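You operate a simulated robot arm through the tools that you are given. There is no shell and no other tool.

Carry out the task below with a simulated robot arm. There is one attempt and no reset: what you move stays moved.

JOB
Set the air wipe to about 3 bar and lock the regulator.
Fine: lower the air ring lever and leave the air on.

Only the result counts: the job must be done as asked and must still hold three seconds after the hand-in. Knocking over, shifting, dropping, spilling or breaking anything else fails it.

ROBOT AND FRAMES
A 7-joint arm with a three-finger gripper, fixed in place. Base frame: the origin is on the floor under the middle of its stand, x ahead of it, y to its left, z up. Lengths are in mm, angles in degrees, forces in N, time in s.
With the tool pointing down near the work surface it reaches from about 100 to 940 mm from the base axis. Its first joint turns from -166.0 to 166.0 degrees. Payload 2.69 kg.
The tool frame sits at the grasp point between the pads (the TCP): z along the fingers, y along the line on which they close. The tips reach 29 mm beyond it. The gripper opens to 120 mm; its body begins 78 mm behind the TCP.
Orientation is that of the tool frame in the base frame, as [roll, pitch, yaw] about the fixed x, y, z axes, in that order (R = Rz(yaw) Ry(pitch) Rx(roll)). With the fingers straight down and closing along the base's y, the tool's x points along the base's -x, its y along +y and its z along -z.

CONTROLS
- The arm moves only by the tool arm_command. Its argument "plan" is a list of rows, each a list of 7 numbers: the turn, a rotation vector about the tool's x, y, z in degrees, then the shift along the tool's x, y, z in mm, then the gripper command, from -1 (shut) to 1 (fully open), values between in proportion. In form: [[ax, ay, az, dx, dy, dz, fingers], ...]. A call has 1 to 20 rows; each row shifts and turns the commanded pose from where the row before left it, along the tool's axes as they then stand. Rows are played at 5 a second. More than 50 mm and 8.6 degrees between two rows, or a gripper value outside its range, and nothing of the call is played. Where a pose cannot be reached the arm comes as near as it can. A force on the tool above 90 N (or 10 N above the force at the start of the call, whichever is more), or a blocked arm, ends the call early, and 0.2 s more pass. The fingers move at their own pace (about 136.2 mm/s each) and stop on an object; they squeeze with about 39 N. The grip force told is the motor's: it shows also when the fingers shut on nothing. Time passes only in rows, and 0.2 s behind the last, so rows that do not move let the fingers close. It gives the time, the measured TCP pose, the force on the tool (base axes), the opening and the grip force at its end, in the units of the frame above (readings bear some noise), with the torque about the TCP (base axes, N m) and any sound that the robot's microphone picked up.
- Cameras (640 x 400 px; columns grow to the right, rows downward): "scene" is fixed at [51.4, -649.7, 1208.1]; the picture's right is [0.41, -0.91, 0.00], its down [-0.14, -0.06, -0.99] and it looks along [0.90, 0.41, -0.16] (base axes); focal length 214 px, centre (320, 200). "wrist" rides on the gripper at [63, 0, -104] in the tool frame; the picture's right is [0.00, 1.00, 0.00], its down [-0.83, 0.00, -0.56] and it looks along [-0.56, 0.00, 0.83] (tool axes); focal length 275 px, centre (320, 200). There is no depth. A picture from a camera that has moved, and an enlarged one, comes with that camera's place and axes in the base frame and with its lens.
- capture(camera): a new picture of that camera. No time passes.
- move_column(by): moves the trunk up (or, below 0, down) by that many mm; the arm rides with it, the base frame stays. It gives what a move gives, with no picture.
- close_up(camera, box): a new picture of the part [left, top, right, bottom] of that camera's present view, enlarged. No time passes.
- close_job(): hands the job in; it is judged then, once.

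Nothing tells you positions but the pictures and the camera data. Unless the task says otherwise, let go and move clear before handing in.

The tools are called after "Request:" by a JSON object that holds its "op" and its "data". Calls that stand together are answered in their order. arm_command: Moves the arm, as the interface text tells. Its arguments: {"type":"object","properties":{"plan":{"type":"array","items":{"type":"array","items":{"type":"number"}}}},"required":["plan"]} The other tools are called the same way: move_column (by) moves the trunk up or down; capture (camera) takes a picture; close_up (camera, box) takes an enlarged picture of a part of a camera's view; close_job () hands the job in.

At the start:

```text
clock: 0.0
tcp_pos: [433.8, -215.0, 1366.6]
orientation: [180.0, 0.0, -180.0]
contact_force: [0.0, 0.2, -0.2]
ft_torque: [-0.01, -0.03, -0.01]
grip_width: 120.1
finger_force: 0.1
trunk travel left (down, up): [-425.0, 161.0]
```

scene: 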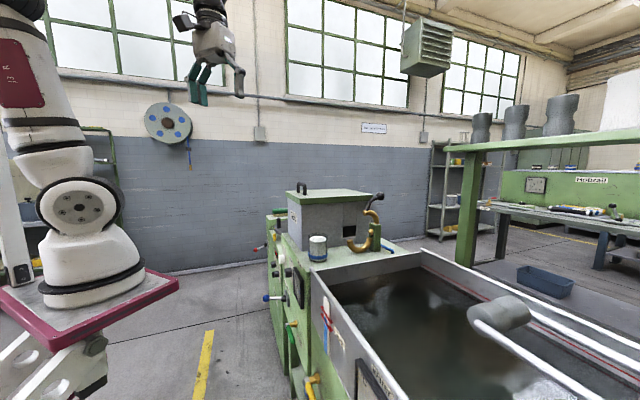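
wrist: 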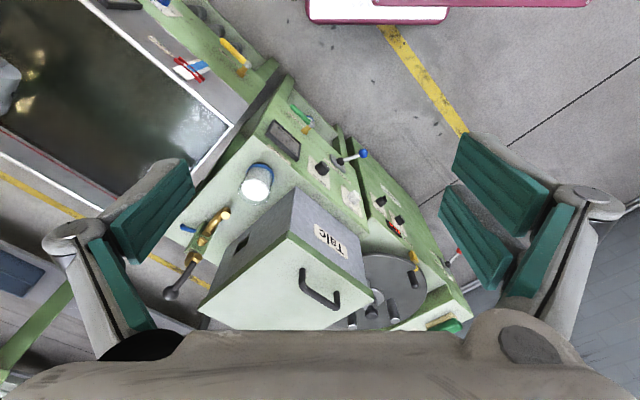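

I see a green machine panel with several valves, levers and knobs ahead of a tank. I need closer looks to identify the air regulator, gauge and the air ring lever.

Request:
{"op": "close_up", "data": {"camera": "scene", "box": [240, 180, 400, 280]}}

Request:
{"op": "close_up", "data": {"camera": "scene", "box": [240, 280, 400, 400]}}

Request:
{"op": "close_up", "data": {"camera": "wrist", "box": [240, 80, 400, 200]}}

Request:
{"op": "close_up", "data": {"camera": "wrist", "box": [330, 130, 490, 330]}}

Request:
{"op": "close_up", "data": {"camera": "wrist", "box": [100, 0, 260, 100]}}

```text
4.00 times, centred on (320, 230) of scene
camera zoom: at [51.4, -649.7, 1208.1], right [0.41, -0.91, 0.0], down [-0.14, -0.06, -0.99], along [0.9, 0.41, -0.16], focal length 858 px, centre (320, 80)
```

zoom: 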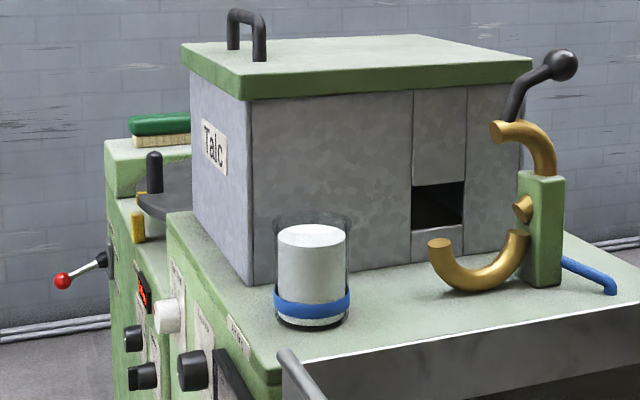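

```text
3.33 times, centred on (320, 340) of scene
camera zoom: at [51.4, -649.7, 1208.1], right [0.41, -0.91, 0.0], down [-0.14, -0.06, -0.99], along [0.9, 0.41, -0.16], focal length 715 px, centre (320, -267)
```

zoom: 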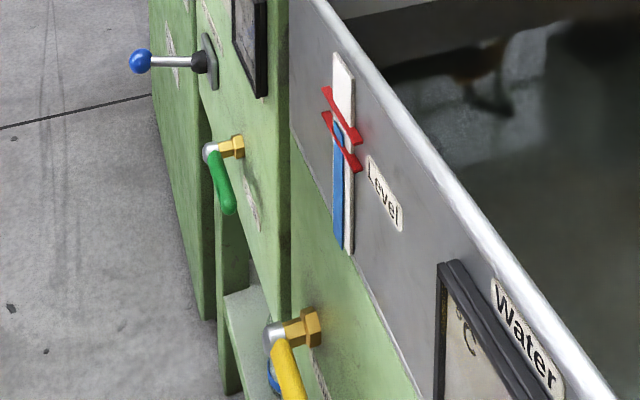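

```text
3.33 times, centred on (320, 140) of wrist
camera zoom: at [370.8, -213.7, 1472.1], right [0.0, 1.0, 0.0], down [0.83, 0.0, 0.56], along [0.56, 0.0, -0.83], focal length 918 px, centre (320, 400)
```

zoom: 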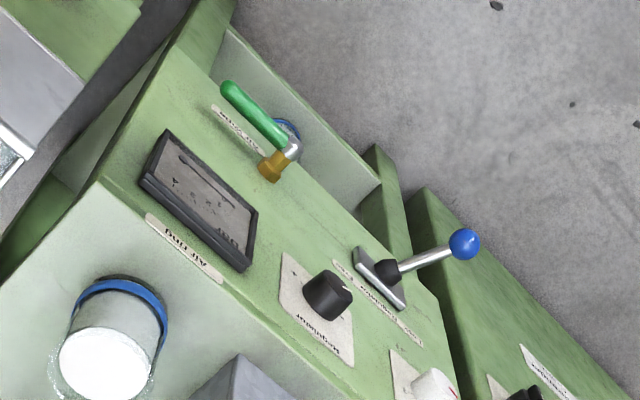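

```text
2.00 times, centred on (410, 230) of wrist
camera zoom: at [370.8, -213.7, 1472.1], right [0.0, 1.0, 0.0], down [0.83, 0.0, 0.56], along [0.56, 0.0, -0.83], focal length 551 px, centre (140, 140)
```

zoom: 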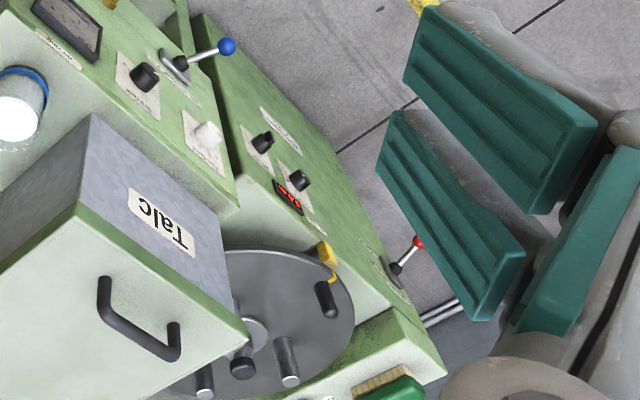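

```text
4.00 times, centred on (180, 50) of wrist
camera zoom: at [370.8, -213.7, 1472.1], right [0.0, 1.0, 0.0], down [0.83, 0.0, 0.56], along [0.56, 0.0, -0.83], focal length 1101 px, centre (880, 800)
```

zoom: 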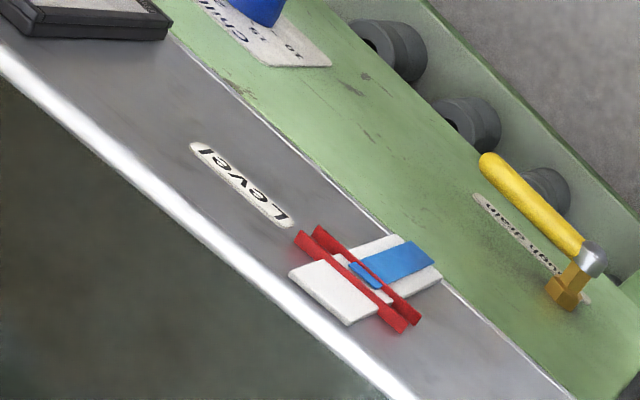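

The front panel has a gauge marked "Air ring", a black "Regulator" knob, a blue-ball lever and a green-handled valve. The brass split ring with the black ball lever stands on the deck. I'll zoom in further on each before I move.

Request:
{"op": "close_up", "data": {"camera": "wrist", "box": [270, 110, 330, 150]}}

Request:
{"op": "close_up", "data": {"camera": "wrist", "box": [300, 140, 375, 200]}}

Request:
{"op": "close_up", "data": {"camera": "wrist", "box": [280, 90, 330, 130]}}

Request:
{"op": "close_up", "data": {"camera": "wrist", "box": [150, 190, 250, 310]}}

Request:
{"op": "close_up", "data": {"camera": "scene", "box": [330, 180, 400, 260]}}

Request:
{"op": "close_up", "data": {"camera": "scene", "box": [255, 250, 320, 320]}}

```text
10.00 times, centred on (300, 130) of wrist
camera zoom: at [370.8, -213.7, 1472.1], right [0.0, 1.0, 0.0], down [0.83, 0.0, 0.56], along [0.56, 0.0, -0.83], focal length 2753 px, centre (520, 900)
```

zoom: 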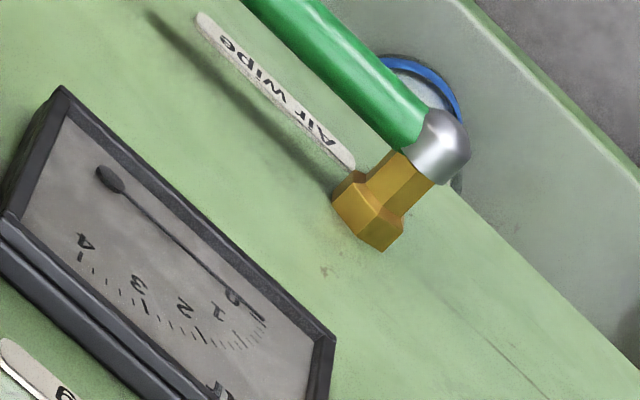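

```text
6.67 times, centred on (338, 170) of wrist
camera zoom: at [370.8, -213.7, 1472.1], right [0.0, 1.0, 0.0], down [0.83, 0.0, 0.56], along [0.56, 0.0, -0.83], focal length 1835 px, centre (203, 400)
```

zoom: 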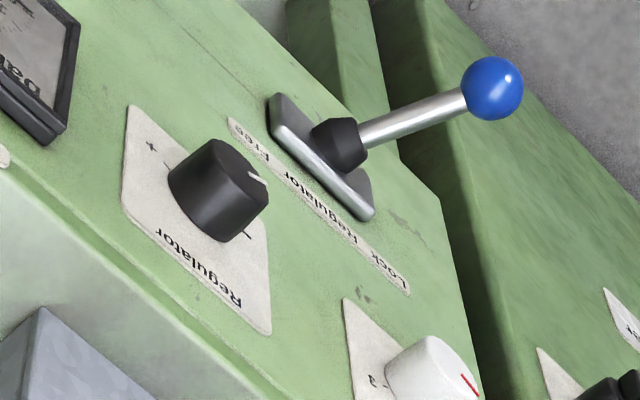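

```text
10.00 times, centred on (305, 110) of wrist
camera zoom: at [370.8, -213.7, 1472.1], right [0.0, 1.0, 0.0], down [0.83, 0.0, 0.56], along [0.56, 0.0, -0.83], focal length 2753 px, centre (470, 1100)
```

zoom: 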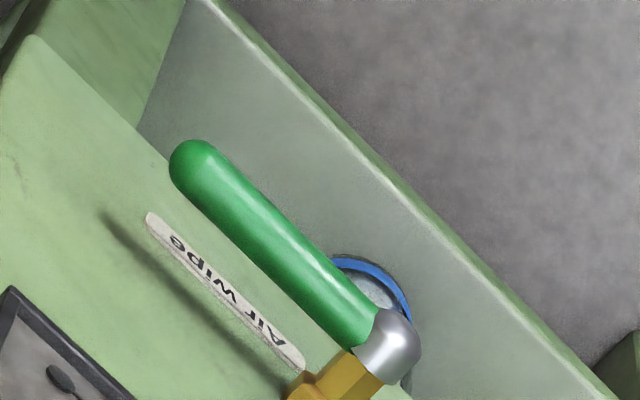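

```text
3.33 times, centred on (200, 250) of wrist
camera zoom: at [370.8, -213.7, 1472.1], right [0.0, 1.0, 0.0], down [0.83, 0.0, 0.56], along [0.56, 0.0, -0.83], focal length 918 px, centre (720, 33)
```

zoom: 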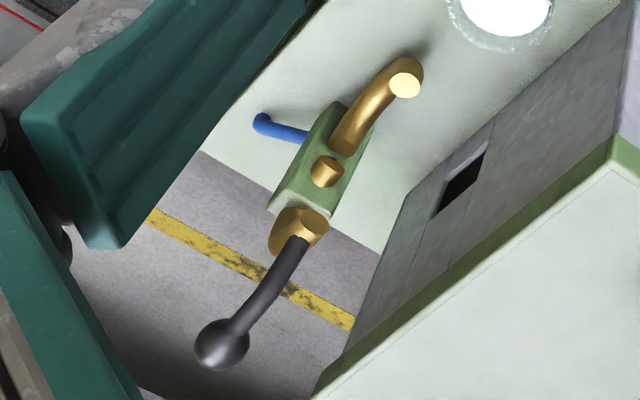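

```text
5.00 times, centred on (365, 220) of scene
camera zoom: at [51.4, -649.7, 1208.1], right [0.41, -0.91, 0.0], down [-0.14, -0.06, -0.99], along [0.9, 0.41, -0.16], focal length 1072 px, centre (95, 100)
```

zoom: 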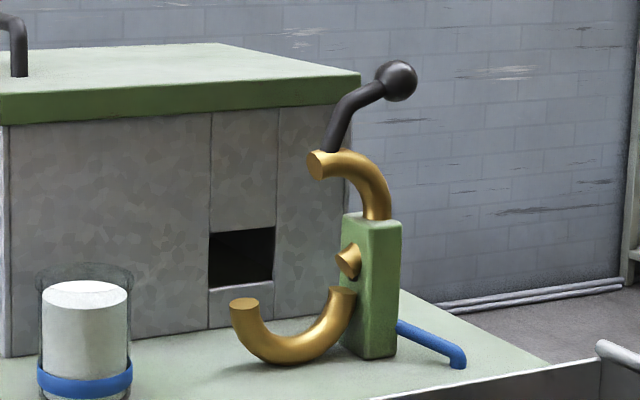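

```text
5.71 times, centred on (288, 285) of scene
camera zoom: at [51.4, -649.7, 1208.1], right [0.41, -0.91, 0.0], down [-0.14, -0.06, -0.99], along [0.9, 0.41, -0.16], focal length 1226 px, centre (506, -286)
```

zoom: 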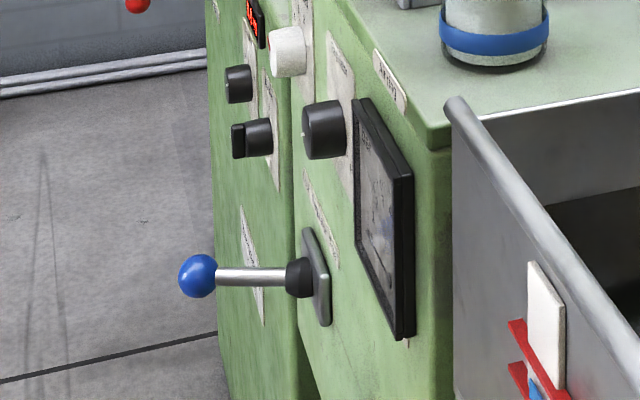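

The green valve is marked "Air wipe". The blue lever plate reads "Lock – Regulator – Free", and the lever seems to lean to one side. I'll check the gauge, the lever, the ring and the robot's own surroundings before moving.

Request:
{"op": "close_up", "data": {"camera": "wrist", "box": [265, 115, 305, 140]}}

Request:
{"op": "close_up", "data": {"camera": "wrist", "box": [260, 135, 310, 167]}}

Request:
{"op": "close_up", "data": {"camera": "scene", "box": [0, 140, 200, 400]}}

Request:
{"op": "close_up", "data": {"camera": "wrist", "box": [250, 0, 640, 120]}}

Request:
{"op": "close_up", "data": {"camera": "scene", "box": [140, 0, 260, 120]}}

```text
16.00 times, centred on (285, 128) of wrist
camera zoom: at [370.8, -213.7, 1472.1], right [0.0, 1.0, 0.0], down [0.83, 0.0, 0.56], along [0.56, 0.0, -0.83], focal length 4404 px, centre (880, 1360)
```

zoom: 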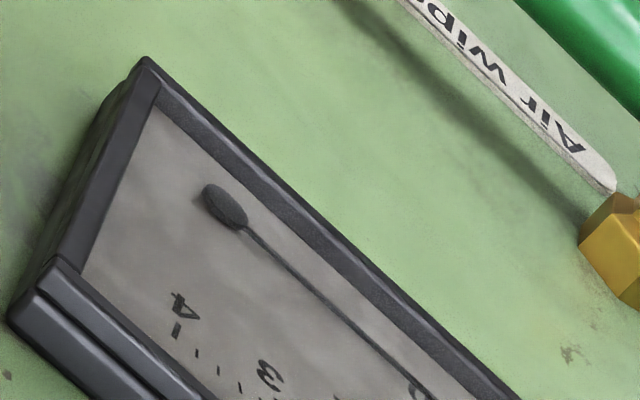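

```text
12.50 times, centred on (285, 151) of wrist
camera zoom: at [370.8, -213.7, 1472.1], right [0.0, 1.0, 0.0], down [0.83, 0.0, 0.56], along [0.56, 0.0, -0.83], focal length 3441 px, centre (758, 812)
```

zoom: 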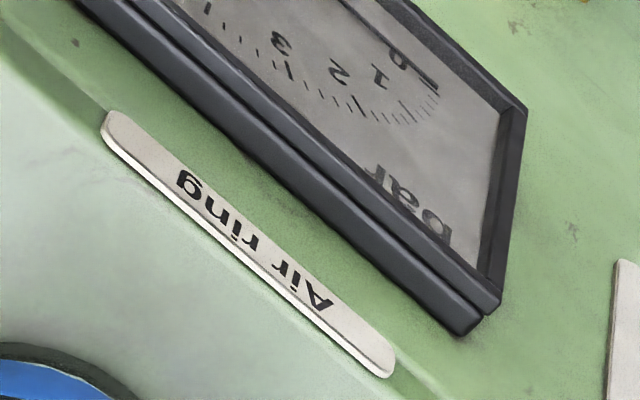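

```text
1.54 times, centred on (100, 270) of scene
camera zoom: at [51.4, -649.7, 1208.1], right [0.41, -0.91, 0.0], down [-0.14, -0.06, -0.99], along [0.9, 0.41, -0.16], focal length 330 px, centre (658, 92)
```

zoom: 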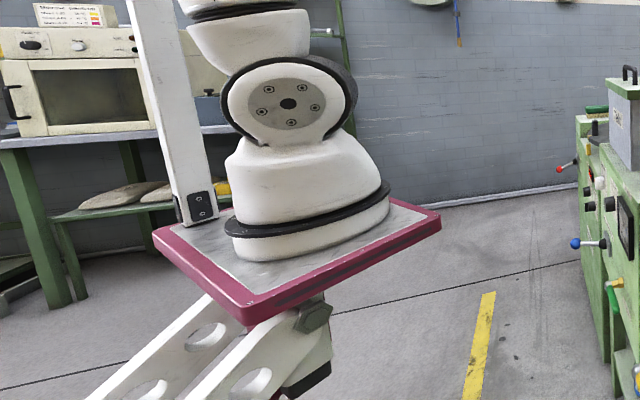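

```text
1.64 times, centred on (445, 60) of wrist
camera zoom: at [370.8, -213.7, 1472.1], right [0.0, 1.0, 0.0], down [0.83, 0.0, 0.56], along [0.56, 0.0, -0.83], focal length 452 px, centre (115, 430)
```

zoom: 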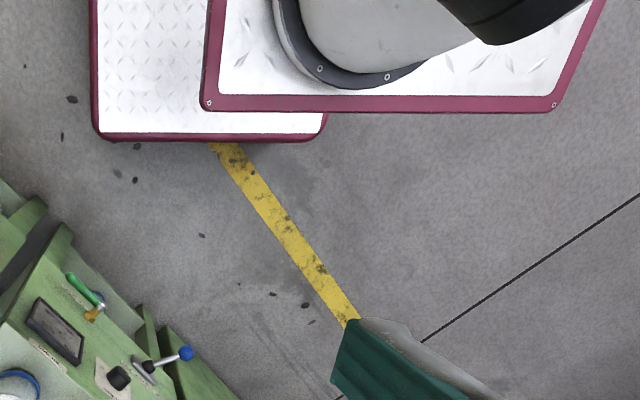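

```text
3.33 times, centred on (200, 60) of scene
camera zoom: at [51.4, -649.7, 1208.1], right [0.41, -0.91, 0.0], down [-0.14, -0.06, -0.99], along [0.9, 0.41, -0.16], focal length 715 px, centre (720, 667)
```

zoom: 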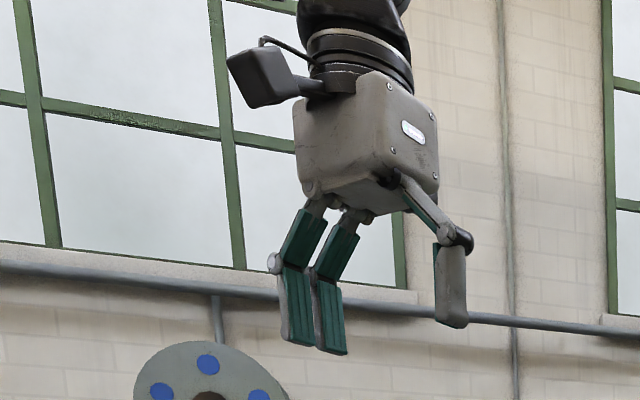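

The gauge reads about 0 bar on a 0–4 scale. The "Air wipe" valve handle lies horizontal, so it is probably closed, and the lock lever leans towards "Lock". I'll lower the trunk in front of the panel, clear of everything, and look again from there.

Request:
{"op": "move_column", "data": {"by": -200}}

Request:
{"op": "capture", "data": {"camera": "wrist"}}

Request:
{"op": "capture", "data": {"camera": "scene"}}

```text
clock: 2.2
tcp_pos: [434.3, -214.2, 1168.1]
orientation: [-180.0, 0.0, 179.9]
contact_force: [-0.5, 0.4, -0.7]
ft_torque: [-0.03, 0.0, -0.02]
grip_width: 119.8
finger_force: 0.1
trunk travel left (down, up): [-225.0, 361.0]
```

```text
taken
camera wrist: at [370.6, -213.7, 1272.1], right [0.0, 1.0, 0.0], down [0.83, 0.0, 0.56], along [0.56, 0.0, -0.83], focal length 275 px, centre (320, 200)
```

wrist: 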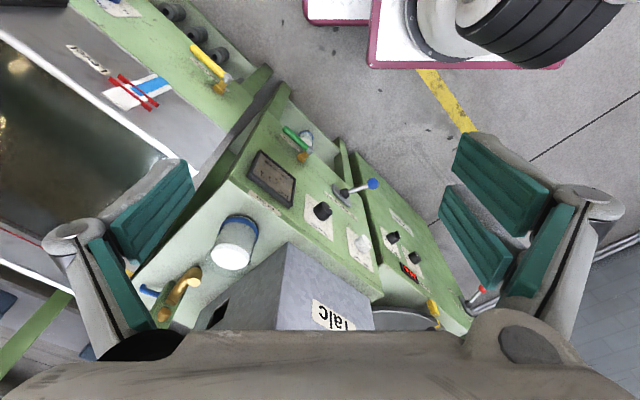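

```text
taken
```

scene: 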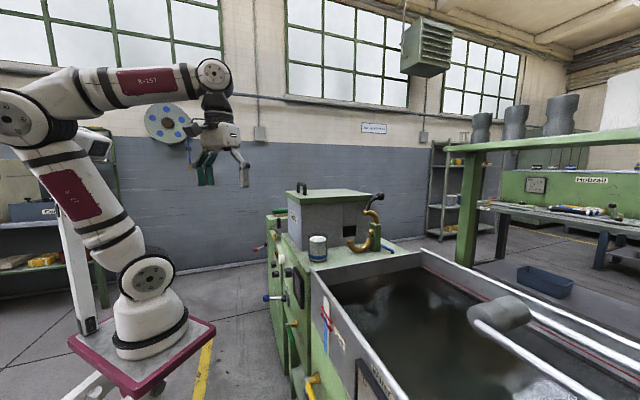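

The trunk's swing link carries the arm base forward as it goes down, which crowds the panel. I'll raise it back and bring the hand to face the panel by tilting it, keeping well clear of the front.

Request:
{"op": "move_column", "data": {"by": 170}}

Request:
{"op": "arm_command", "data": {"plan": [[0, 0, 8, 0, 0, 0, 1], [0, 0, 8, 0, 0, 0, 1], [0, 0, 8, 0, 0, 0, 1], [0, 0, 8, 0, 0, 0, 1], [0, 0, 8, 0, 0, 0, 1], [0, -8, 0, 0, 0, 0, 1], [0, -8, 0, 0, 0, 0, 1], [0, -8, 0, 0, 0, 0, 1], [0, -8, 0, 0, 0, 0, 1], [0, -8, 0, 0, 0, 0, 1]]}}

Request:
{"op": "capture", "data": {"camera": "wrist"}}

Request:
{"op": "capture", "data": {"camera": "scene"}}

```text
clock: 4.1
tcp_pos: [435.1, -215.1, 1337.7]
orientation: [179.9, 0.0, 179.9]
contact_force: [0.6, -0.3, -0.5]
ft_torque: [-0.04, 0.0, -0.04]
grip_width: 119.9
finger_force: 0.0
trunk travel left (down, up): [-395.0, 191.0]
```

```text
clock: 6.3
tcp_pos: [435.5, -215.0, 1336.4]
orientation: [-180.0, 40.2, 140.1]
contact_force: [-0.7, -0.4, 0.7]
ft_torque: [0.01, 0.01, -0.01]
grip_width: 119.8
finger_force: 0.1
trunk travel left (down, up): [-395.0, 191.0]
```

```text
taken
camera wrist: at [345.5, -139.7, 1376.8], right [0.64, 0.77, 0.0], down [0.21, -0.18, 0.96], along [0.74, -0.62, -0.28], focal length 275 px, centre (320, 200)
```

wrist: 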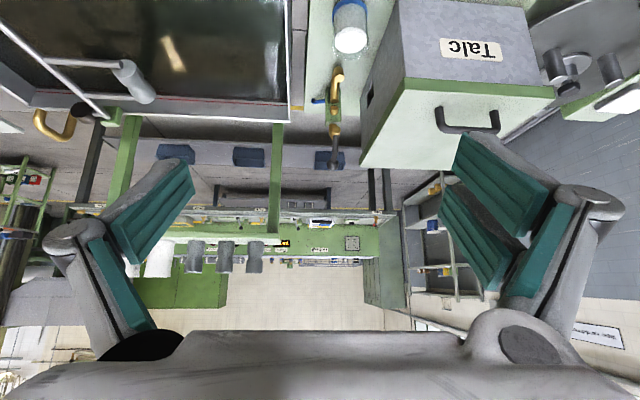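

```text
taken
```

scene: 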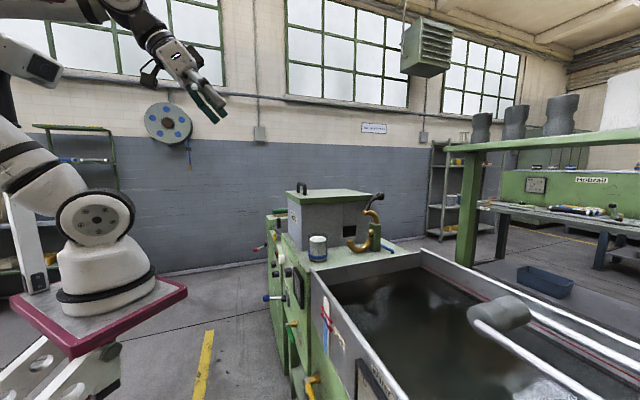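

The wrist turns well and the arm is well clear. Now I'll shift sideways in front of the panel, level the camera and descend partway.

Request:
{"op": "arm_command", "data": {"plan": [[0, 0, 0, -10.9, 42.9, 9.1, 1], [0, 0, 0, -10.9, 42.9, 9.1, 1], [0, 0, 0, -10.9, 42.9, 9.1, 1], [0, 0, 0, -10.9, 42.9, 9.1, 1], [0, -8, 0, 0, 0, 0, 1], [0, -8, 0, 0, 0, 0, 1], [0, 0, 0, 36.5, 0, 24.6, 1], [0, 0, 0, 36.5, 0, 24.6, 1], [0, 0, 0, 36.5, 0, 24.6, 1], [0, 0, 0, 36.5, 0, 24.6, 1], [0, 0, 0, 36.5, 0, 24.6, 1], [0, 0, 0, 36.5, 0, 24.6, 1], [0, 0, 0, 36.5, 0, 24.6, 1]]}}

Request:
{"op": "capture", "data": {"camera": "wrist"}}

Request:
{"op": "capture", "data": {"camera": "scene"}}

```text
clock: 8.2
tcp_pos: [562.5, -177.3, 1239.2]
orientation: [166.8, 53.4, 121.2]
contact_force: [0.2, 0.2, -0.3]
ft_torque: [-0.03, -0.01, -0.03]
grip_width: 120.0
finger_force: 0.1
trunk travel left (down, up): [-395.0, 191.0]
stopped in row 9: the arm was blocked; the commanded pose is now the measured one
```

```text
taken
camera wrist: at [478.5, -88.5, 1248.9], right [0.74, 0.66, 0.13], down [-0.07, -0.12, 0.99], along [0.67, -0.74, -0.04], focal length 275 px, centre (320, 200)
```

wrist: 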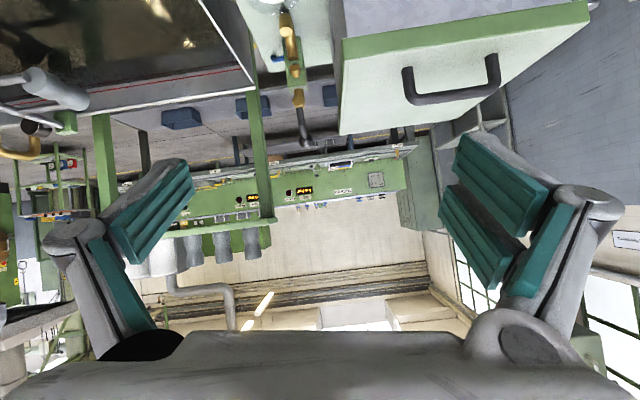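

```text
taken
```

scene: 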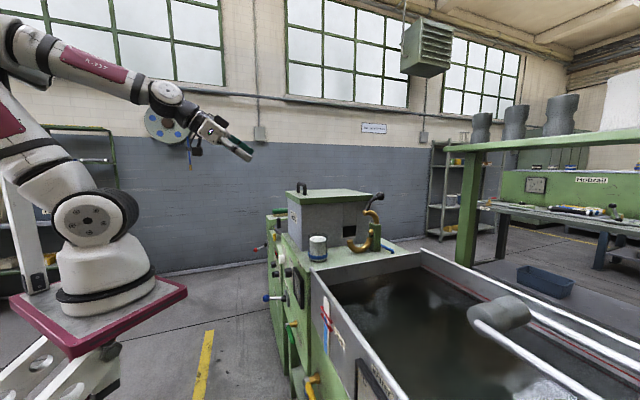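

The arm was blocked partway, well clear of everything, so this looks like a joint limit or configuration problem rather than contact. I'll check the arm closely.

Request:
{"op": "close_up", "data": {"camera": "scene", "box": [0, 0, 270, 200]}}

Request:
{"op": "close_up", "data": {"camera": "scene", "box": [130, 60, 270, 180]}}

```text
2.00 times, centred on (135, 100) of scene
camera zoom: at [51.4, -649.7, 1208.1], right [0.41, -0.91, 0.0], down [-0.14, -0.06, -0.99], along [0.9, 0.41, -0.16], focal length 429 px, centre (690, 400)
```

zoom: 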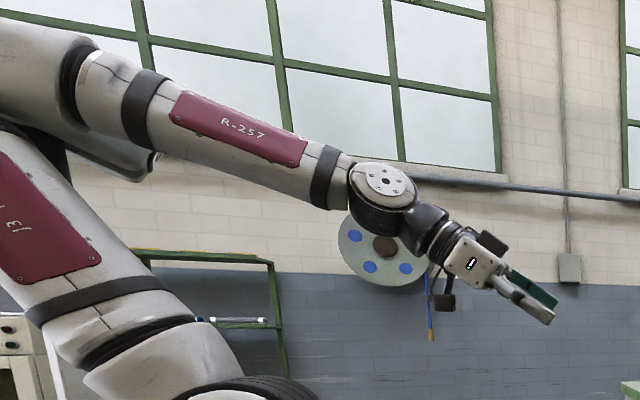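

```text
3.33 times, centred on (200, 120) of scene
camera zoom: at [51.4, -649.7, 1208.1], right [0.41, -0.91, 0.0], down [-0.14, -0.06, -0.99], along [0.9, 0.41, -0.16], focal length 715 px, centre (720, 467)
```

zoom: 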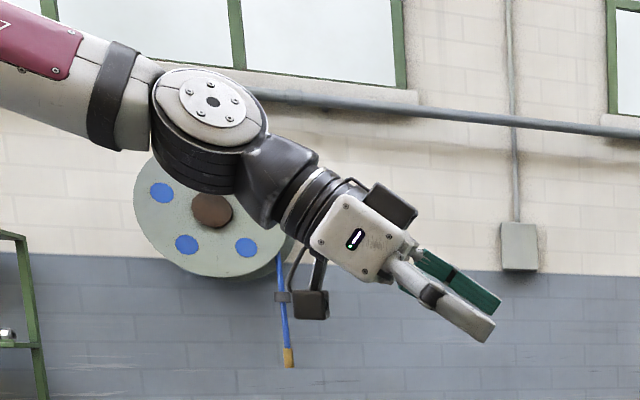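

The hand is nearly in line with the forearm, so this is a wrist singularity, and the roll lagged. I'll correct the roll slowly and then continue in small steps.

Request:
{"op": "arm_command", "data": {"plan": [[0, 0, -1.5, 0, 0, 0, 1], [0, 0, -2, 0, 0, 0, 1], [0, 0, -2, 0, 0, 0, 1], [0, 0, -2, 0, 0, 0, 1], [0, 0, -2, 0, 0, 0, 1], [0, 0, 0, 0, 0, 0, 1]]}}

Request:
{"op": "close_up", "data": {"camera": "scene", "box": [0, 0, 270, 200]}}

```text
clock: 9.6
tcp_pos: [561.6, -177.7, 1238.9]
orientation: [-179.7, 54.7, 137.6]
contact_force: [-0.4, 0.1, -0.6]
ft_torque: [-0.03, 0.0, 0.03]
grip_width: 120.1
finger_force: 0.0
trunk travel left (down, up): [-395.0, 191.0]
```

```text
2.00 times, centred on (135, 100) of scene
camera zoom: at [51.4, -649.7, 1208.1], right [0.41, -0.91, 0.0], down [-0.14, -0.06, -0.99], along [0.9, 0.41, -0.16], focal length 429 px, centre (690, 400)
```

zoom: 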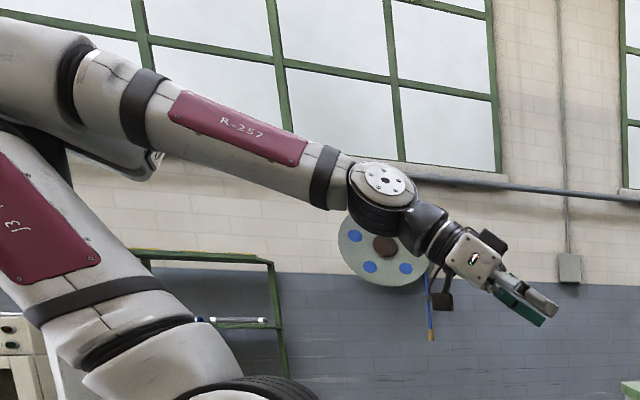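

Tracking holds when the steps are slow. Now I'll descend in small steps in front of the panel.

Request:
{"op": "arm_command", "data": {"plan": [[0, 0, 0, 14.7, 0, 10.4, 1], [0, 0, 0, 14.7, 0, 10.4, 1], [0, 0, 0, 14.7, 0, 10.4, 1], [0, 0, 0, 14.7, 0, 10.4, 1], [0, 0, 0, 14.7, 0, 10.4, 1], [0, 0, 0, 14.7, 0, 10.4, 1], [0, 0, 0, 14.7, 0, 10.4, 1], [0, 0, 0, 14.7, 0, 10.4, 1], [0, 0, 0, 14.7, 0, 10.4, 1], [0, 0, 0, 14.7, 0, 10.4, 1], [0, 0, 0, 14.7, 0, 10.4, 1], [0, 0, 0, 14.7, 0, 10.4, 1]]}}

Request:
{"op": "capture", "data": {"camera": "wrist"}}

Request:
{"op": "capture", "data": {"camera": "scene"}}

```text
clock: 12.2
tcp_pos: [647.9, -210.2, 1117.3]
orientation: [180.0, 54.2, 137.0]
contact_force: [-0.2, -0.8, -0.3]
ft_torque: [0.0, -0.01, 0.01]
grip_width: 120.2
finger_force: 0.0
out of reach, approached as far as the arm can: row 2, 3, 4, 5, 6, 7, 8, 9, 10, 11, 12
trunk travel left (down, up): [-395.0, 191.0]
```

```text
taken
camera wrist: at [557.0, -126.7, 1127.8], right [0.68, 0.73, 0.0], down [0.03, -0.02, 1.0], along [0.73, -0.68, -0.04], focal length 275 px, centre (320, 200)
```

wrist: 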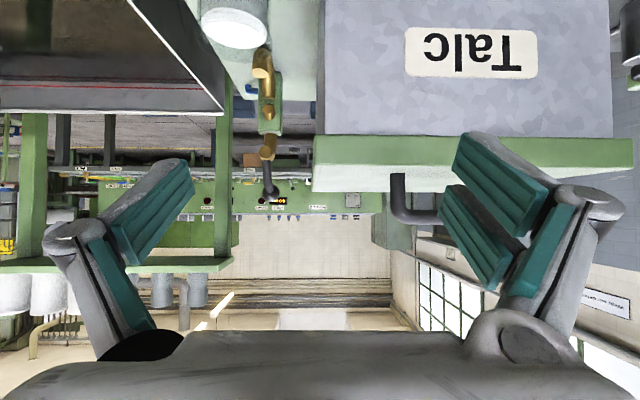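

```text
taken
```

scene: 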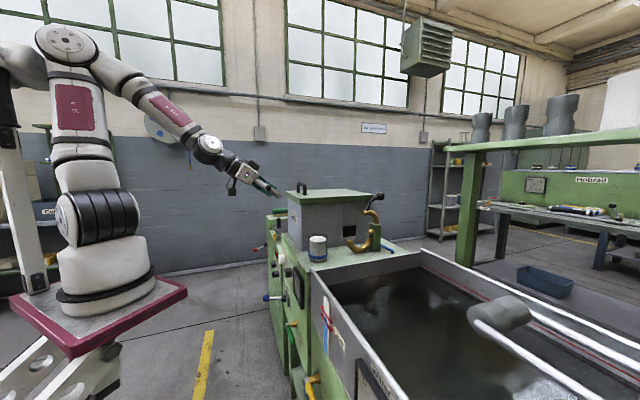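

The arm can't bend its wrist upward from this configuration, so it drifted forward. I'll check the held pose, back away up and outwards, and re-approach with the hand rolled the other way.

Request:
{"op": "arm_command", "data": {"plan": [[0, 0, 0, -12, 0, -8.5, 1], [0, 0, 0, -12, 0, -8.5, 1], [0, 0, 0, -12, 0, -8.5, 1]]}}

```text
clock: 13.0
tcp_pos: [644.7, -220.9, 1142.0]
orientation: [176.6, 51.0, 133.3]
contact_force: [-0.5, 0.6, -0.3]
ft_torque: [-0.01, 0.02, -0.03]
grip_width: 120.0
finger_force: 0.0
trunk travel left (down, up): [-395.0, 191.0]
```

Request:
{"op": "arm_command", "data": {"plan": [[0, 4, 0, -16, 0, -14, 1], [0, 4, 0, -16, 0, -14, 1], [0, 4, 0, -16, 0, -14, 1], [0, 4, 0, -16, 0, -14, 1], [0, 4, 0, -12, 0, -17, 1], [0, 4, 0, -12, 0, -17, 1], [0, 4, 0, -12, 0, -17, 1], [0, 4, 0, -12, 0, -17, 1], [0, 4, 0, -5, 0, -18, 1], [0, 4, 0, -5, 0, -18, 1], [0, 4, 0, 0, 0, -18, 1], [0, 4, 0, 0, 0, -18, 1]]}}

Request:
{"op": "capture", "data": {"camera": "scene"}}

```text
clock: 15.6
tcp_pos: [643.1, -204.7, 1401.7]
orientation: [-179.8, 6.5, 137.2]
contact_force: [0.4, 0.0, 1.2]
ft_torque: [-0.01, -0.03, 0.02]
grip_width: 119.7
finger_force: 0.0
trunk travel left (down, up): [-395.0, 191.0]
```

```text
taken
```

scene: 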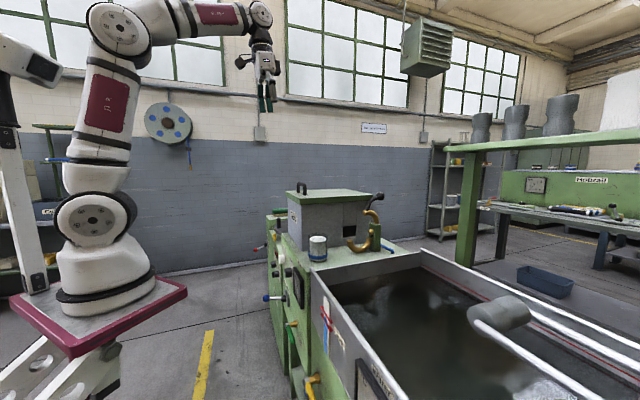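

The tool now points down with the forearm horizontal and is clear of everything. I'll roll the hand sideways about the forearm so the wrist can later bend towards the panel without crossing the singularity.

Request:
{"op": "arm_command", "data": {"plan": [[5.76, -1.53, -0.65, -7.2, -27.1, 0, 1], [5.76, -1.53, -0.65, -7.2, -27.1, 0, 1], [5.76, -1.53, -0.65, -7.2, -27.1, 0, 1], [5.76, -1.53, -0.65, -7.2, -27.1, 0, 1], [5.76, -1.53, -0.65, -7.2, -27.1, 0, 1], [5.76, -1.53, -0.65, -7.2, -27.1, 0, 1], [5.76, -1.53, -0.65, -7.2, -27.1, 0, 1], [5.76, -1.53, -0.65, -7.2, -27.1, 0, 1], [5.76, -1.53, -0.65, -7.2, -27.1, 0, 1], [5.76, -1.53, -0.65, -7.2, -27.1, 0, 1], [5.76, -1.53, -0.65, -7.2, -27.1, 0, 1], [5.76, -1.53, -0.65, -7.2, -27.1, 0, 1], [5.76, -1.53, -0.65, -7.2, -27.1, 0, 1], [5.76, -1.53, -0.65, -7.2, -27.1, 0, 1], [5.76, -1.53, -0.65, -7.2, -27.1, 0, 1]]}}

Request:
{"op": "capture", "data": {"camera": "scene"}}

```text
clock: 18.8
tcp_pos: [516.7, -446.7, 1666.3]
orientation: [-88.1, 14.5, 158.7]
contact_force: [0.8, -0.2, -0.8]
ft_torque: [0.0, -0.01, -0.05]
grip_width: 120.2
finger_force: 0.0
trunk travel left (down, up): [-395.0, 191.0]
```

```text
taken
```

scene: 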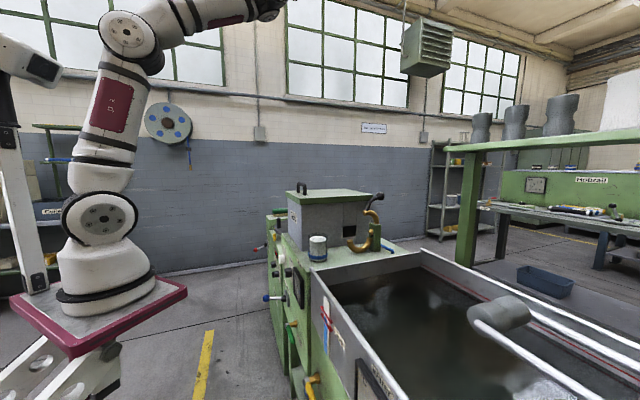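

The sideways roll worked. Next I'll turn the hand halfway towards the panel direction, camera side up, while bringing the wrist down and in.

Request:
{"op": "arm_command", "data": {"plan": [[2.31, -3.13, -4.46, 5.1, 21.9, -13.7, 1], [2.31, -3.13, -4.46, 2.6, 21.6, -14.8, 1], [2.31, -3.13, -4.46, 0, 21.1, -15.7, 1], [2.31, -3.13, -4.46, -2.5, 20.3, -16.5, 1], [2.31, -3.13, -4.46, -5, 19.3, -17.1, 1], [2.31, -3.13, -4.46, -7.4, 18.1, -17.5, 1], [2.31, -3.13, -4.46, -9.6, 16.9, -17.8, 1], [2.31, -3.13, -4.46, -11.8, 15.3, -17.8, 1], [2.31, -3.13, -4.46, -13.9, 13.6, -17.7, 1], [2.31, -3.13, -4.46, -15.9, 11.7, -17.4, 1], [0, 0, 0, 0, 0, 0, 1]]}}

Request:
{"op": "capture", "data": {"camera": "scene"}}

```text
clock: 21.2
tcp_pos: [569.8, -328.3, 1436.4]
orientation: [-67.4, -35.8, 179.4]
contact_force: [-0.3, 0.4, 0.7]
ft_torque: [0.01, -0.01, -0.01]
grip_width: 120.1
finger_force: 0.1
trunk travel left (down, up): [-395.0, 191.0]
```

```text
taken
```

scene: 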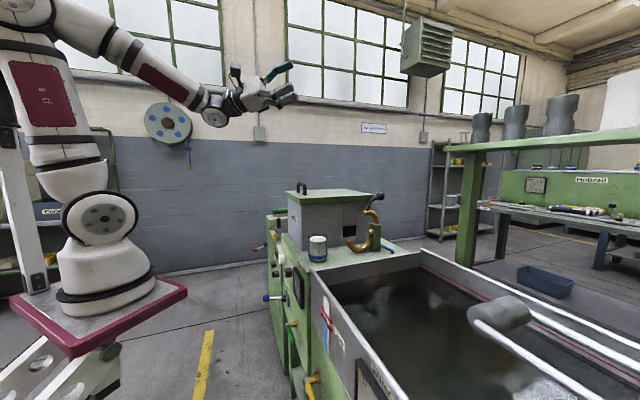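

That worked, and the wrist now bends the way I want. I'll raise the trunk so the arm base moves back from the panel.

Request:
{"op": "move_column", "data": {"by": 140}}

Request:
{"op": "capture", "data": {"camera": "scene"}}

```text
clock: 22.9
tcp_pos: [570.3, -327.0, 1575.4]
orientation: [-67.5, -35.8, 179.3]
contact_force: [0.0, 0.0, -0.1]
ft_torque: [-0.02, -0.01, -0.02]
grip_width: 120.2
finger_force: 0.0
trunk travel left (down, up): [-535.0, 51.0]
```

```text
taken
```

scene: 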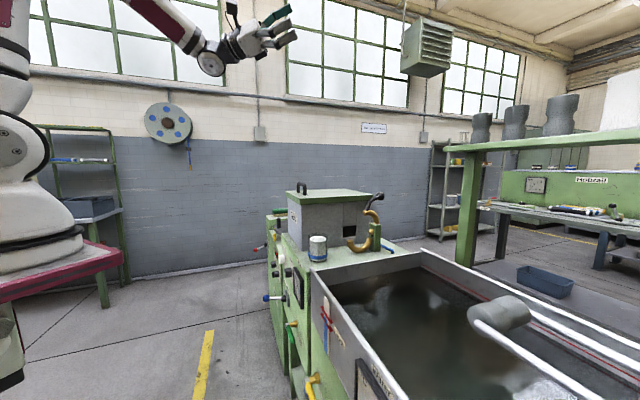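

Now I'll finish turning the hand to face the panel squarely while coming down above and in front of it.

Request:
{"op": "arm_command", "data": {"plan": [[1.453, -1.961, -2.791, -18.8, 9.7, -15.8, 1], [1.453, -1.961, -2.791, -19.7, 8.4, -15.4, 1], [1.453, -1.961, -2.791, -20.6, 7.0, -14.9, 1], [1.453, -1.961, -2.791, -21.4, 5.6, -14.3, 1], [1.453, -1.961, -2.791, -22.2, 4.2, -13.7, 1], [1.453, -1.961, -2.791, -22.8, 2.8, -13.0, 1], [1.453, -1.961, -2.791, -23.3, 1.3, -12.3, 1], [1.453, -1.961, -2.791, -23.7, -0.1, -11.5, 1], [1.453, -1.961, -2.791, -24.1, -1.6, -10.7, 1], [1.453, -1.961, -2.791, -24.3, -3.0, -9.8, 1], [1.453, -1.961, -2.791, -24.5, -4.5, -8.8, 1], [1.453, -1.961, -2.791, -24.5, -5.9, -7.8, 1], [1.453, -1.961, -2.791, -24.4, -7.2, -6.8, 1], [1.453, -1.961, -2.791, -24.3, -8.6, -5.8, 1], [1.453, -1.961, -2.791, -24.0, -9.9, -4.8, 1], [1.453, -1.961, -2.791, -23.6, -11.2, -3.7, 1], [0, 0, 0, 0, 0, 0, 1]]}}

Request:
{"op": "capture", "data": {"camera": "scene"}}

Request:
{"op": "capture", "data": {"camera": "wrist"}}

```text
clock: 26.5
tcp_pos: [674.4, -154.2, 1204.1]
orientation: [-31.7, -89.9, 168.6]
contact_force: [0.4, 0.3, -0.2]
ft_torque: [-0.03, 0.05, -0.02]
grip_width: 120.4
finger_force: 0.0
trunk travel left (down, up): [-535.0, 51.0]
```

```text
taken
```

scene: 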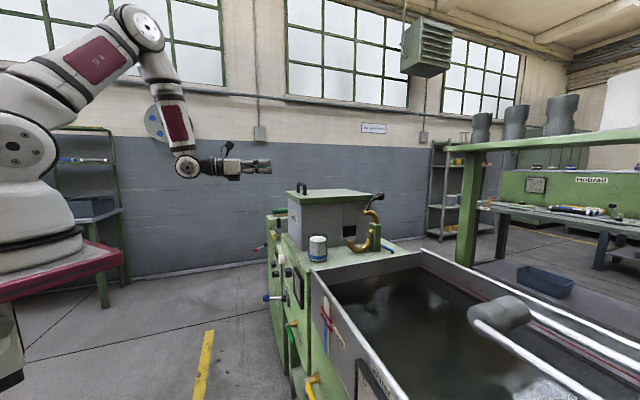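

```text
taken
camera wrist: at [597.3, -82.6, 1269.1], right [-0.68, -0.73, 0.0], down [-0.41, 0.38, -0.83], along [0.61, -0.57, -0.56], focal length 275 px, centre (320, 200)
```

wrist: 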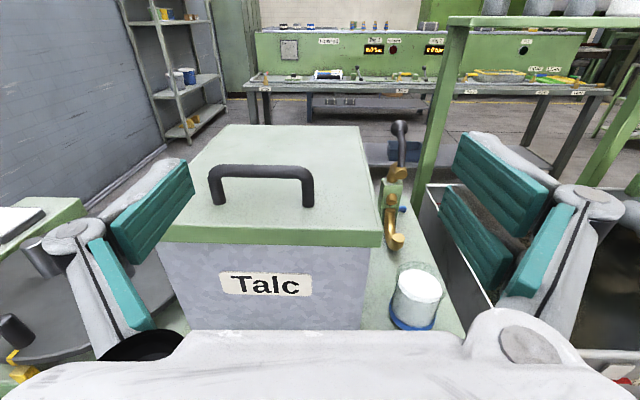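

The hand now faces the panel squarely, with the camera above it. I'll descend in the clear lane in front of the panel.

Request:
{"op": "arm_command", "data": {"plan": [[0, 0, 0, -15, 0, -3, 1], [0, 0, 0, -18, 0, -3, 1], [0, 0, 0, -18, 0, -3, 1], [0, 0, 0, -18, 0, -3, 1], [0, 0, 0, -18, 0, -3, 1], [0, 0, 0, -18, 0, -3, 1], [0, 0, 0, -18, 0, -3, 1], [0, 0, 0, -18, 0, -3, 1], [0, 0, 0, -18, 0, -3, 1], [0, 0, 0, -18, 0, -3, 1], [0, 0, 0, -18, 0, -3, 1], [0, 0, 0, -18, 0, -3, 1]]}}

Request:
{"op": "capture", "data": {"camera": "scene"}}

Request:
{"op": "capture", "data": {"camera": "wrist"}}

```text
clock: 29.1
tcp_pos: [649.3, -132.0, 992.5]
orientation: [-50.8, -89.9, -172.2]
contact_force: [0.2, -0.4, 0.5]
ft_torque: [-0.01, 0.0, -0.02]
grip_width: 120.1
finger_force: 0.1
trunk travel left (down, up): [-535.0, 51.0]
```

```text
taken
```

scene: 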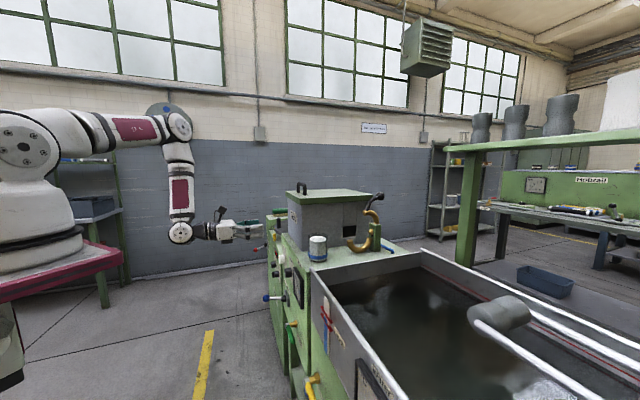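

```text
taken
camera wrist: at [571.4, -58.5, 1054.7], right [-0.68, -0.73, 0.0], down [-0.41, 0.38, -0.83], along [0.61, -0.57, -0.55], focal length 275 px, centre (320, 200)
```

wrist: 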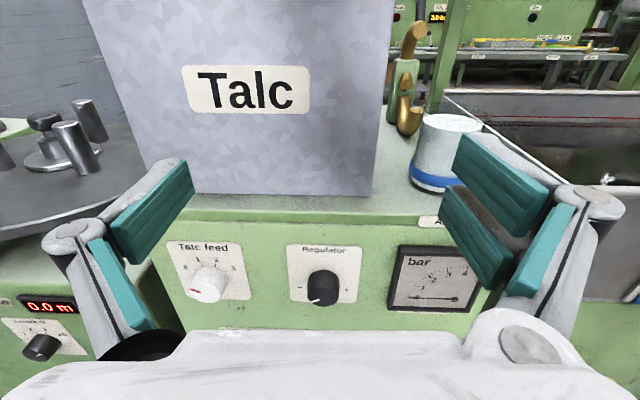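

I now have a square view of the panel with the talc feed knob, the regulator knob and the bar gauge. I'll zoom in on each.

Request:
{"op": "close_up", "data": {"camera": "wrist", "box": [270, 220, 390, 325]}}

Request:
{"op": "close_up", "data": {"camera": "wrist", "box": [380, 210, 500, 330]}}

Request:
{"op": "close_up", "data": {"camera": "wrist", "box": [380, 0, 480, 180]}}

```text
3.81 times, centred on (330, 272) of wrist
camera zoom: at [571.4, -58.5, 1054.7], right [-0.68, -0.73, 0.0], down [-0.41, 0.38, -0.83], along [0.61, -0.57, -0.55], focal length 1049 px, centre (282, -76)
```

zoom: 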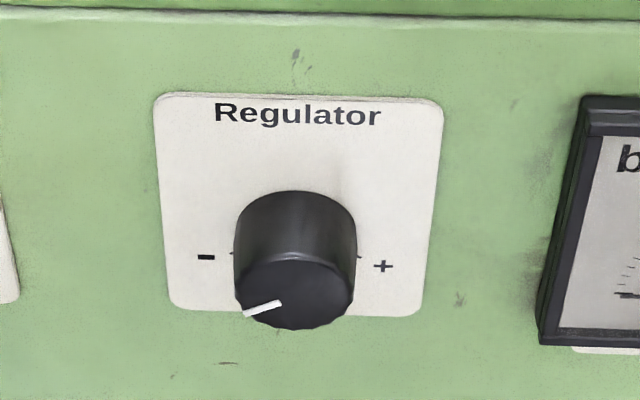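

```text
3.33 times, centred on (440, 270) of wrist
camera zoom: at [571.4, -58.5, 1054.7], right [-0.68, -0.73, 0.0], down [-0.41, 0.38, -0.83], along [0.61, -0.57, -0.55], focal length 918 px, centre (-80, -33)
```

zoom: 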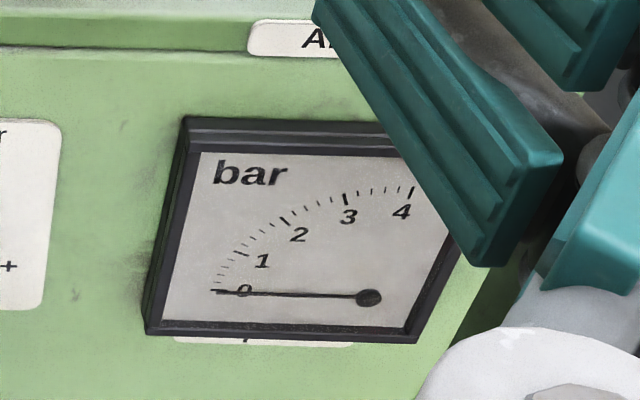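

```text
2.22 times, centred on (430, 90) of wrist
camera zoom: at [571.4, -58.5, 1054.7], right [-0.68, -0.73, 0.0], down [-0.41, 0.38, -0.83], along [0.61, -0.57, -0.55], focal length 612 px, centre (76, 444)
```

zoom: 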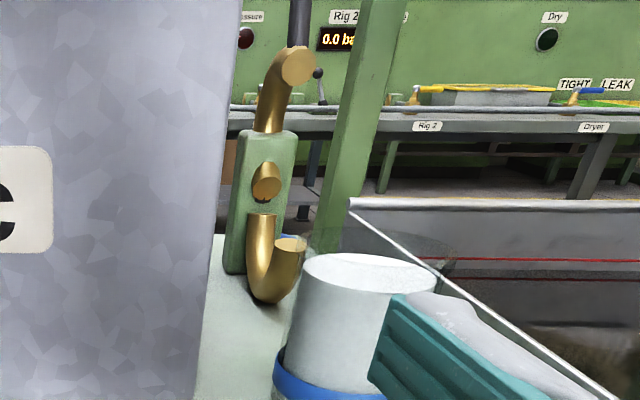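

The gauge spans 0–4 bar with the needle at 0, and the knob pointer sits at about 8 o'clock near "-". I'll descend to knob height and look at the lock lever and valve below.

Request:
{"op": "arm_command", "data": {"plan": [[0, 0, 0, -15, 0, 0, 1], [0, 0, 0, -17, 0, 0, 1], [0, 0, 0, -17, 0, 0, 1], [0, 0, 0, -17, 0, 0, 1], [0, 0, 0, -17, 0, 0, 1], [0, 0, 0, -17, 0, 0, 1], [0, 0, 0, -17, 0, 0, 1], [0, 0, 0, -17, 0, 0, 1], [0, 0, 0, -17, 0, 0, 1], [0, 0, 0, -17, 0, 0, 1], [0, 0, 0, -10, 0, 0, 1]]}}

Request:
{"op": "capture", "data": {"camera": "scene"}}

Request:
{"op": "capture", "data": {"camera": "wrist"}}

```text
clock: 31.5
tcp_pos: [649.4, -130.4, 814.3]
orientation: [-46.0, -89.9, -177.0]
contact_force: [-0.2, -0.1, 0.8]
ft_torque: [0.0, -0.04, 0.0]
grip_width: 120.2
finger_force: 0.0
trunk travel left (down, up): [-535.0, 51.0]
```

```text
taken
```

scene: 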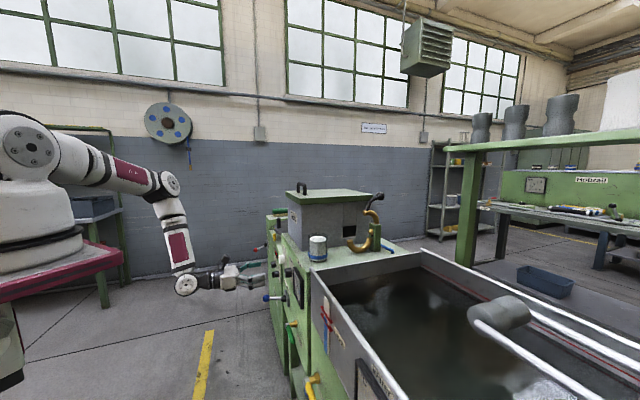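

```text
taken
camera wrist: at [571.6, -57.9, 877.8], right [-0.68, -0.73, 0.0], down [-0.41, 0.38, -0.83], along [0.61, -0.57, -0.55], focal length 275 px, centre (320, 200)
```

wrist: 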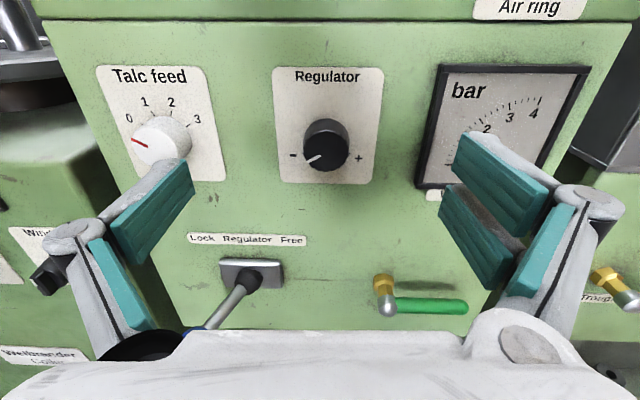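

The lock lever leans left to "Lock", so the regulator is locked now and must be freed before adjusting. I'll zoom in to measure.

Request:
{"op": "close_up", "data": {"camera": "wrist", "box": [180, 210, 330, 335]}}

Request:
{"op": "close_up", "data": {"camera": "wrist", "box": [260, 50, 400, 200]}}

Request:
{"op": "close_up", "data": {"camera": "wrist", "box": [350, 240, 500, 340]}}

Request:
{"op": "close_up", "data": {"camera": "scene", "box": [180, 220, 340, 340]}}

```text
3.20 times, centred on (255, 272) of wrist
camera zoom: at [571.6, -57.9, 877.8], right [-0.68, -0.73, 0.0], down [-0.41, 0.38, -0.83], along [0.61, -0.57, -0.55], focal length 881 px, centre (528, -32)
```

zoom: 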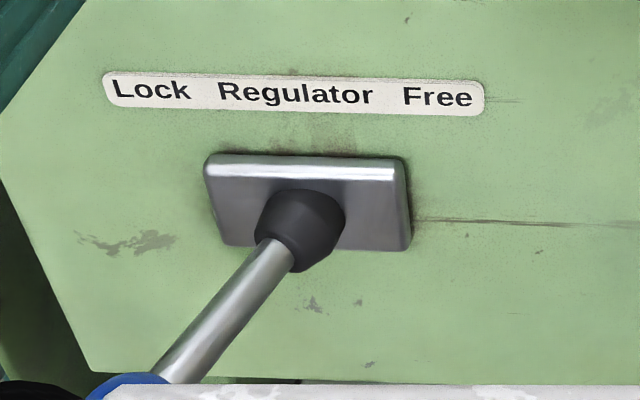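

```text
2.67 times, centred on (330, 125) of wrist
camera zoom: at [571.6, -57.9, 877.8], right [-0.68, -0.73, 0.0], down [-0.41, 0.38, -0.83], along [0.61, -0.57, -0.55], focal length 734 px, centre (293, 400)
```

zoom: 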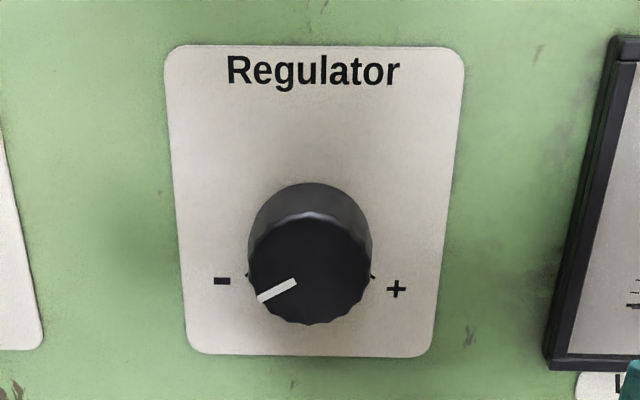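

```text
4.00 times, centred on (425, 290) of wrist
camera zoom: at [571.6, -57.9, 877.8], right [-0.68, -0.73, 0.0], down [-0.41, 0.38, -0.83], along [0.61, -0.57, -0.55], focal length 1101 px, centre (-100, -160)
```

zoom: 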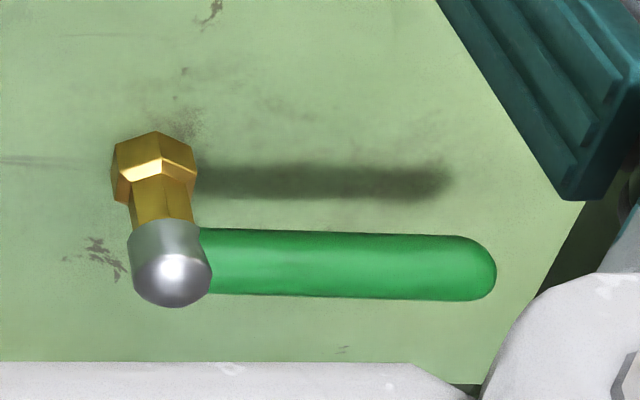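

```text
3.33 times, centred on (260, 280) of scene
camera zoom: at [51.4, -649.7, 1208.1], right [0.41, -0.91, 0.0], down [-0.14, -0.06, -0.99], along [0.9, 0.41, -0.16], focal length 715 px, centre (520, -67)
```

zoom: 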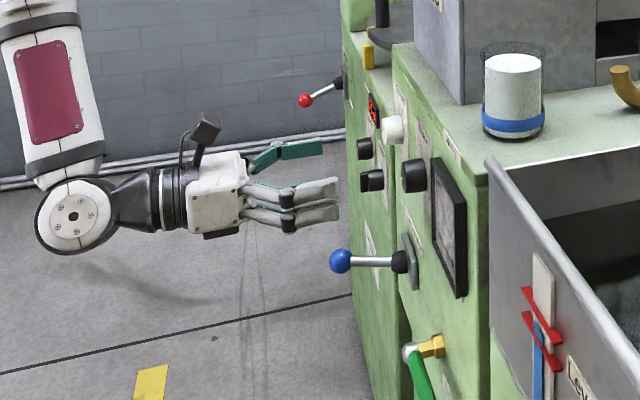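

I have good estimates: the knob face is near (713,-197,792), the lever ball near (752,-71,627), and the valve handle near z 613. I'll go in front of the lock lever with the fingers half open, ready to straddle it.

Request:
{"op": "arm_command", "data": {"plan": [[0, 0, 0, -15.6, -9.5, -3.2, 0.1], [0, 0, 0, -15.6, -9.5, -3.2, 0.1], [0, 0, 0, -15.6, -9.5, -3.2, 0.1], [0, 0, 0, -15.6, -9.5, -3.2, 0.1], [0, 0, 0, -15.6, -9.5, -3.2, 0.1], [0, 0, 0, -15.6, -9.5, -3.2, 0.1], [0, 0, 0, -15.6, -9.5, -3.2, 0.1], [0, 0, 0, -15.6, -9.5, -3.2, 0.1], [0, 0, 0, -15.6, -9.5, -3.2, 0.1], [0, 0, 0, -15.6, -9.5, -3.2, 0.1], [0, 0, 0, -15.6, -9.5, -3.2, 0.1], [0, 0, 0, -15.6, -9.5, -3.2, 0.1], [0, 0, 0, 0, 0, 0, 0.1]]}}

Request:
{"op": "capture", "data": {"camera": "wrist"}}

Request:
{"op": "capture", "data": {"camera": "scene"}}

```text
clock: 34.3
tcp_pos: [686.6, -49.3, 674.9]
orientation: [-44.0, -89.9, -179.1]
contact_force: [0.0, 0.5, -0.2]
ft_torque: [-0.01, 0.01, -0.01]
grip_width: 66.0
finger_force: 0.0
out of reach, approached as far as the arm can: row 10, 11, 12
trunk travel left (down, up): [-535.0, 51.0]
```

```text
taken
camera wrist: at [609.5, 23.8, 738.4], right [-0.68, -0.73, 0.0], down [-0.41, 0.38, -0.83], along [0.61, -0.57, -0.55], focal length 275 px, centre (320, 200)
```

wrist: 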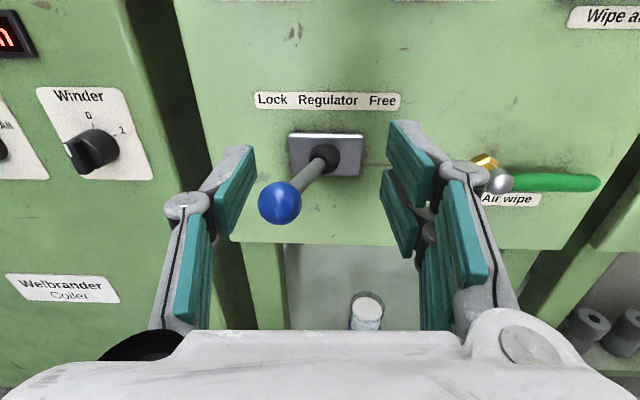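

```text
taken
```

scene: 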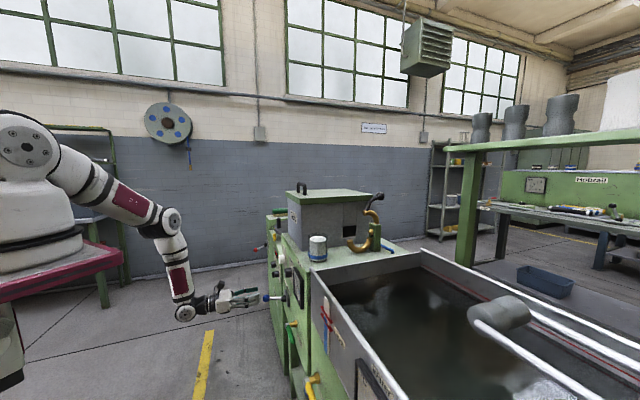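

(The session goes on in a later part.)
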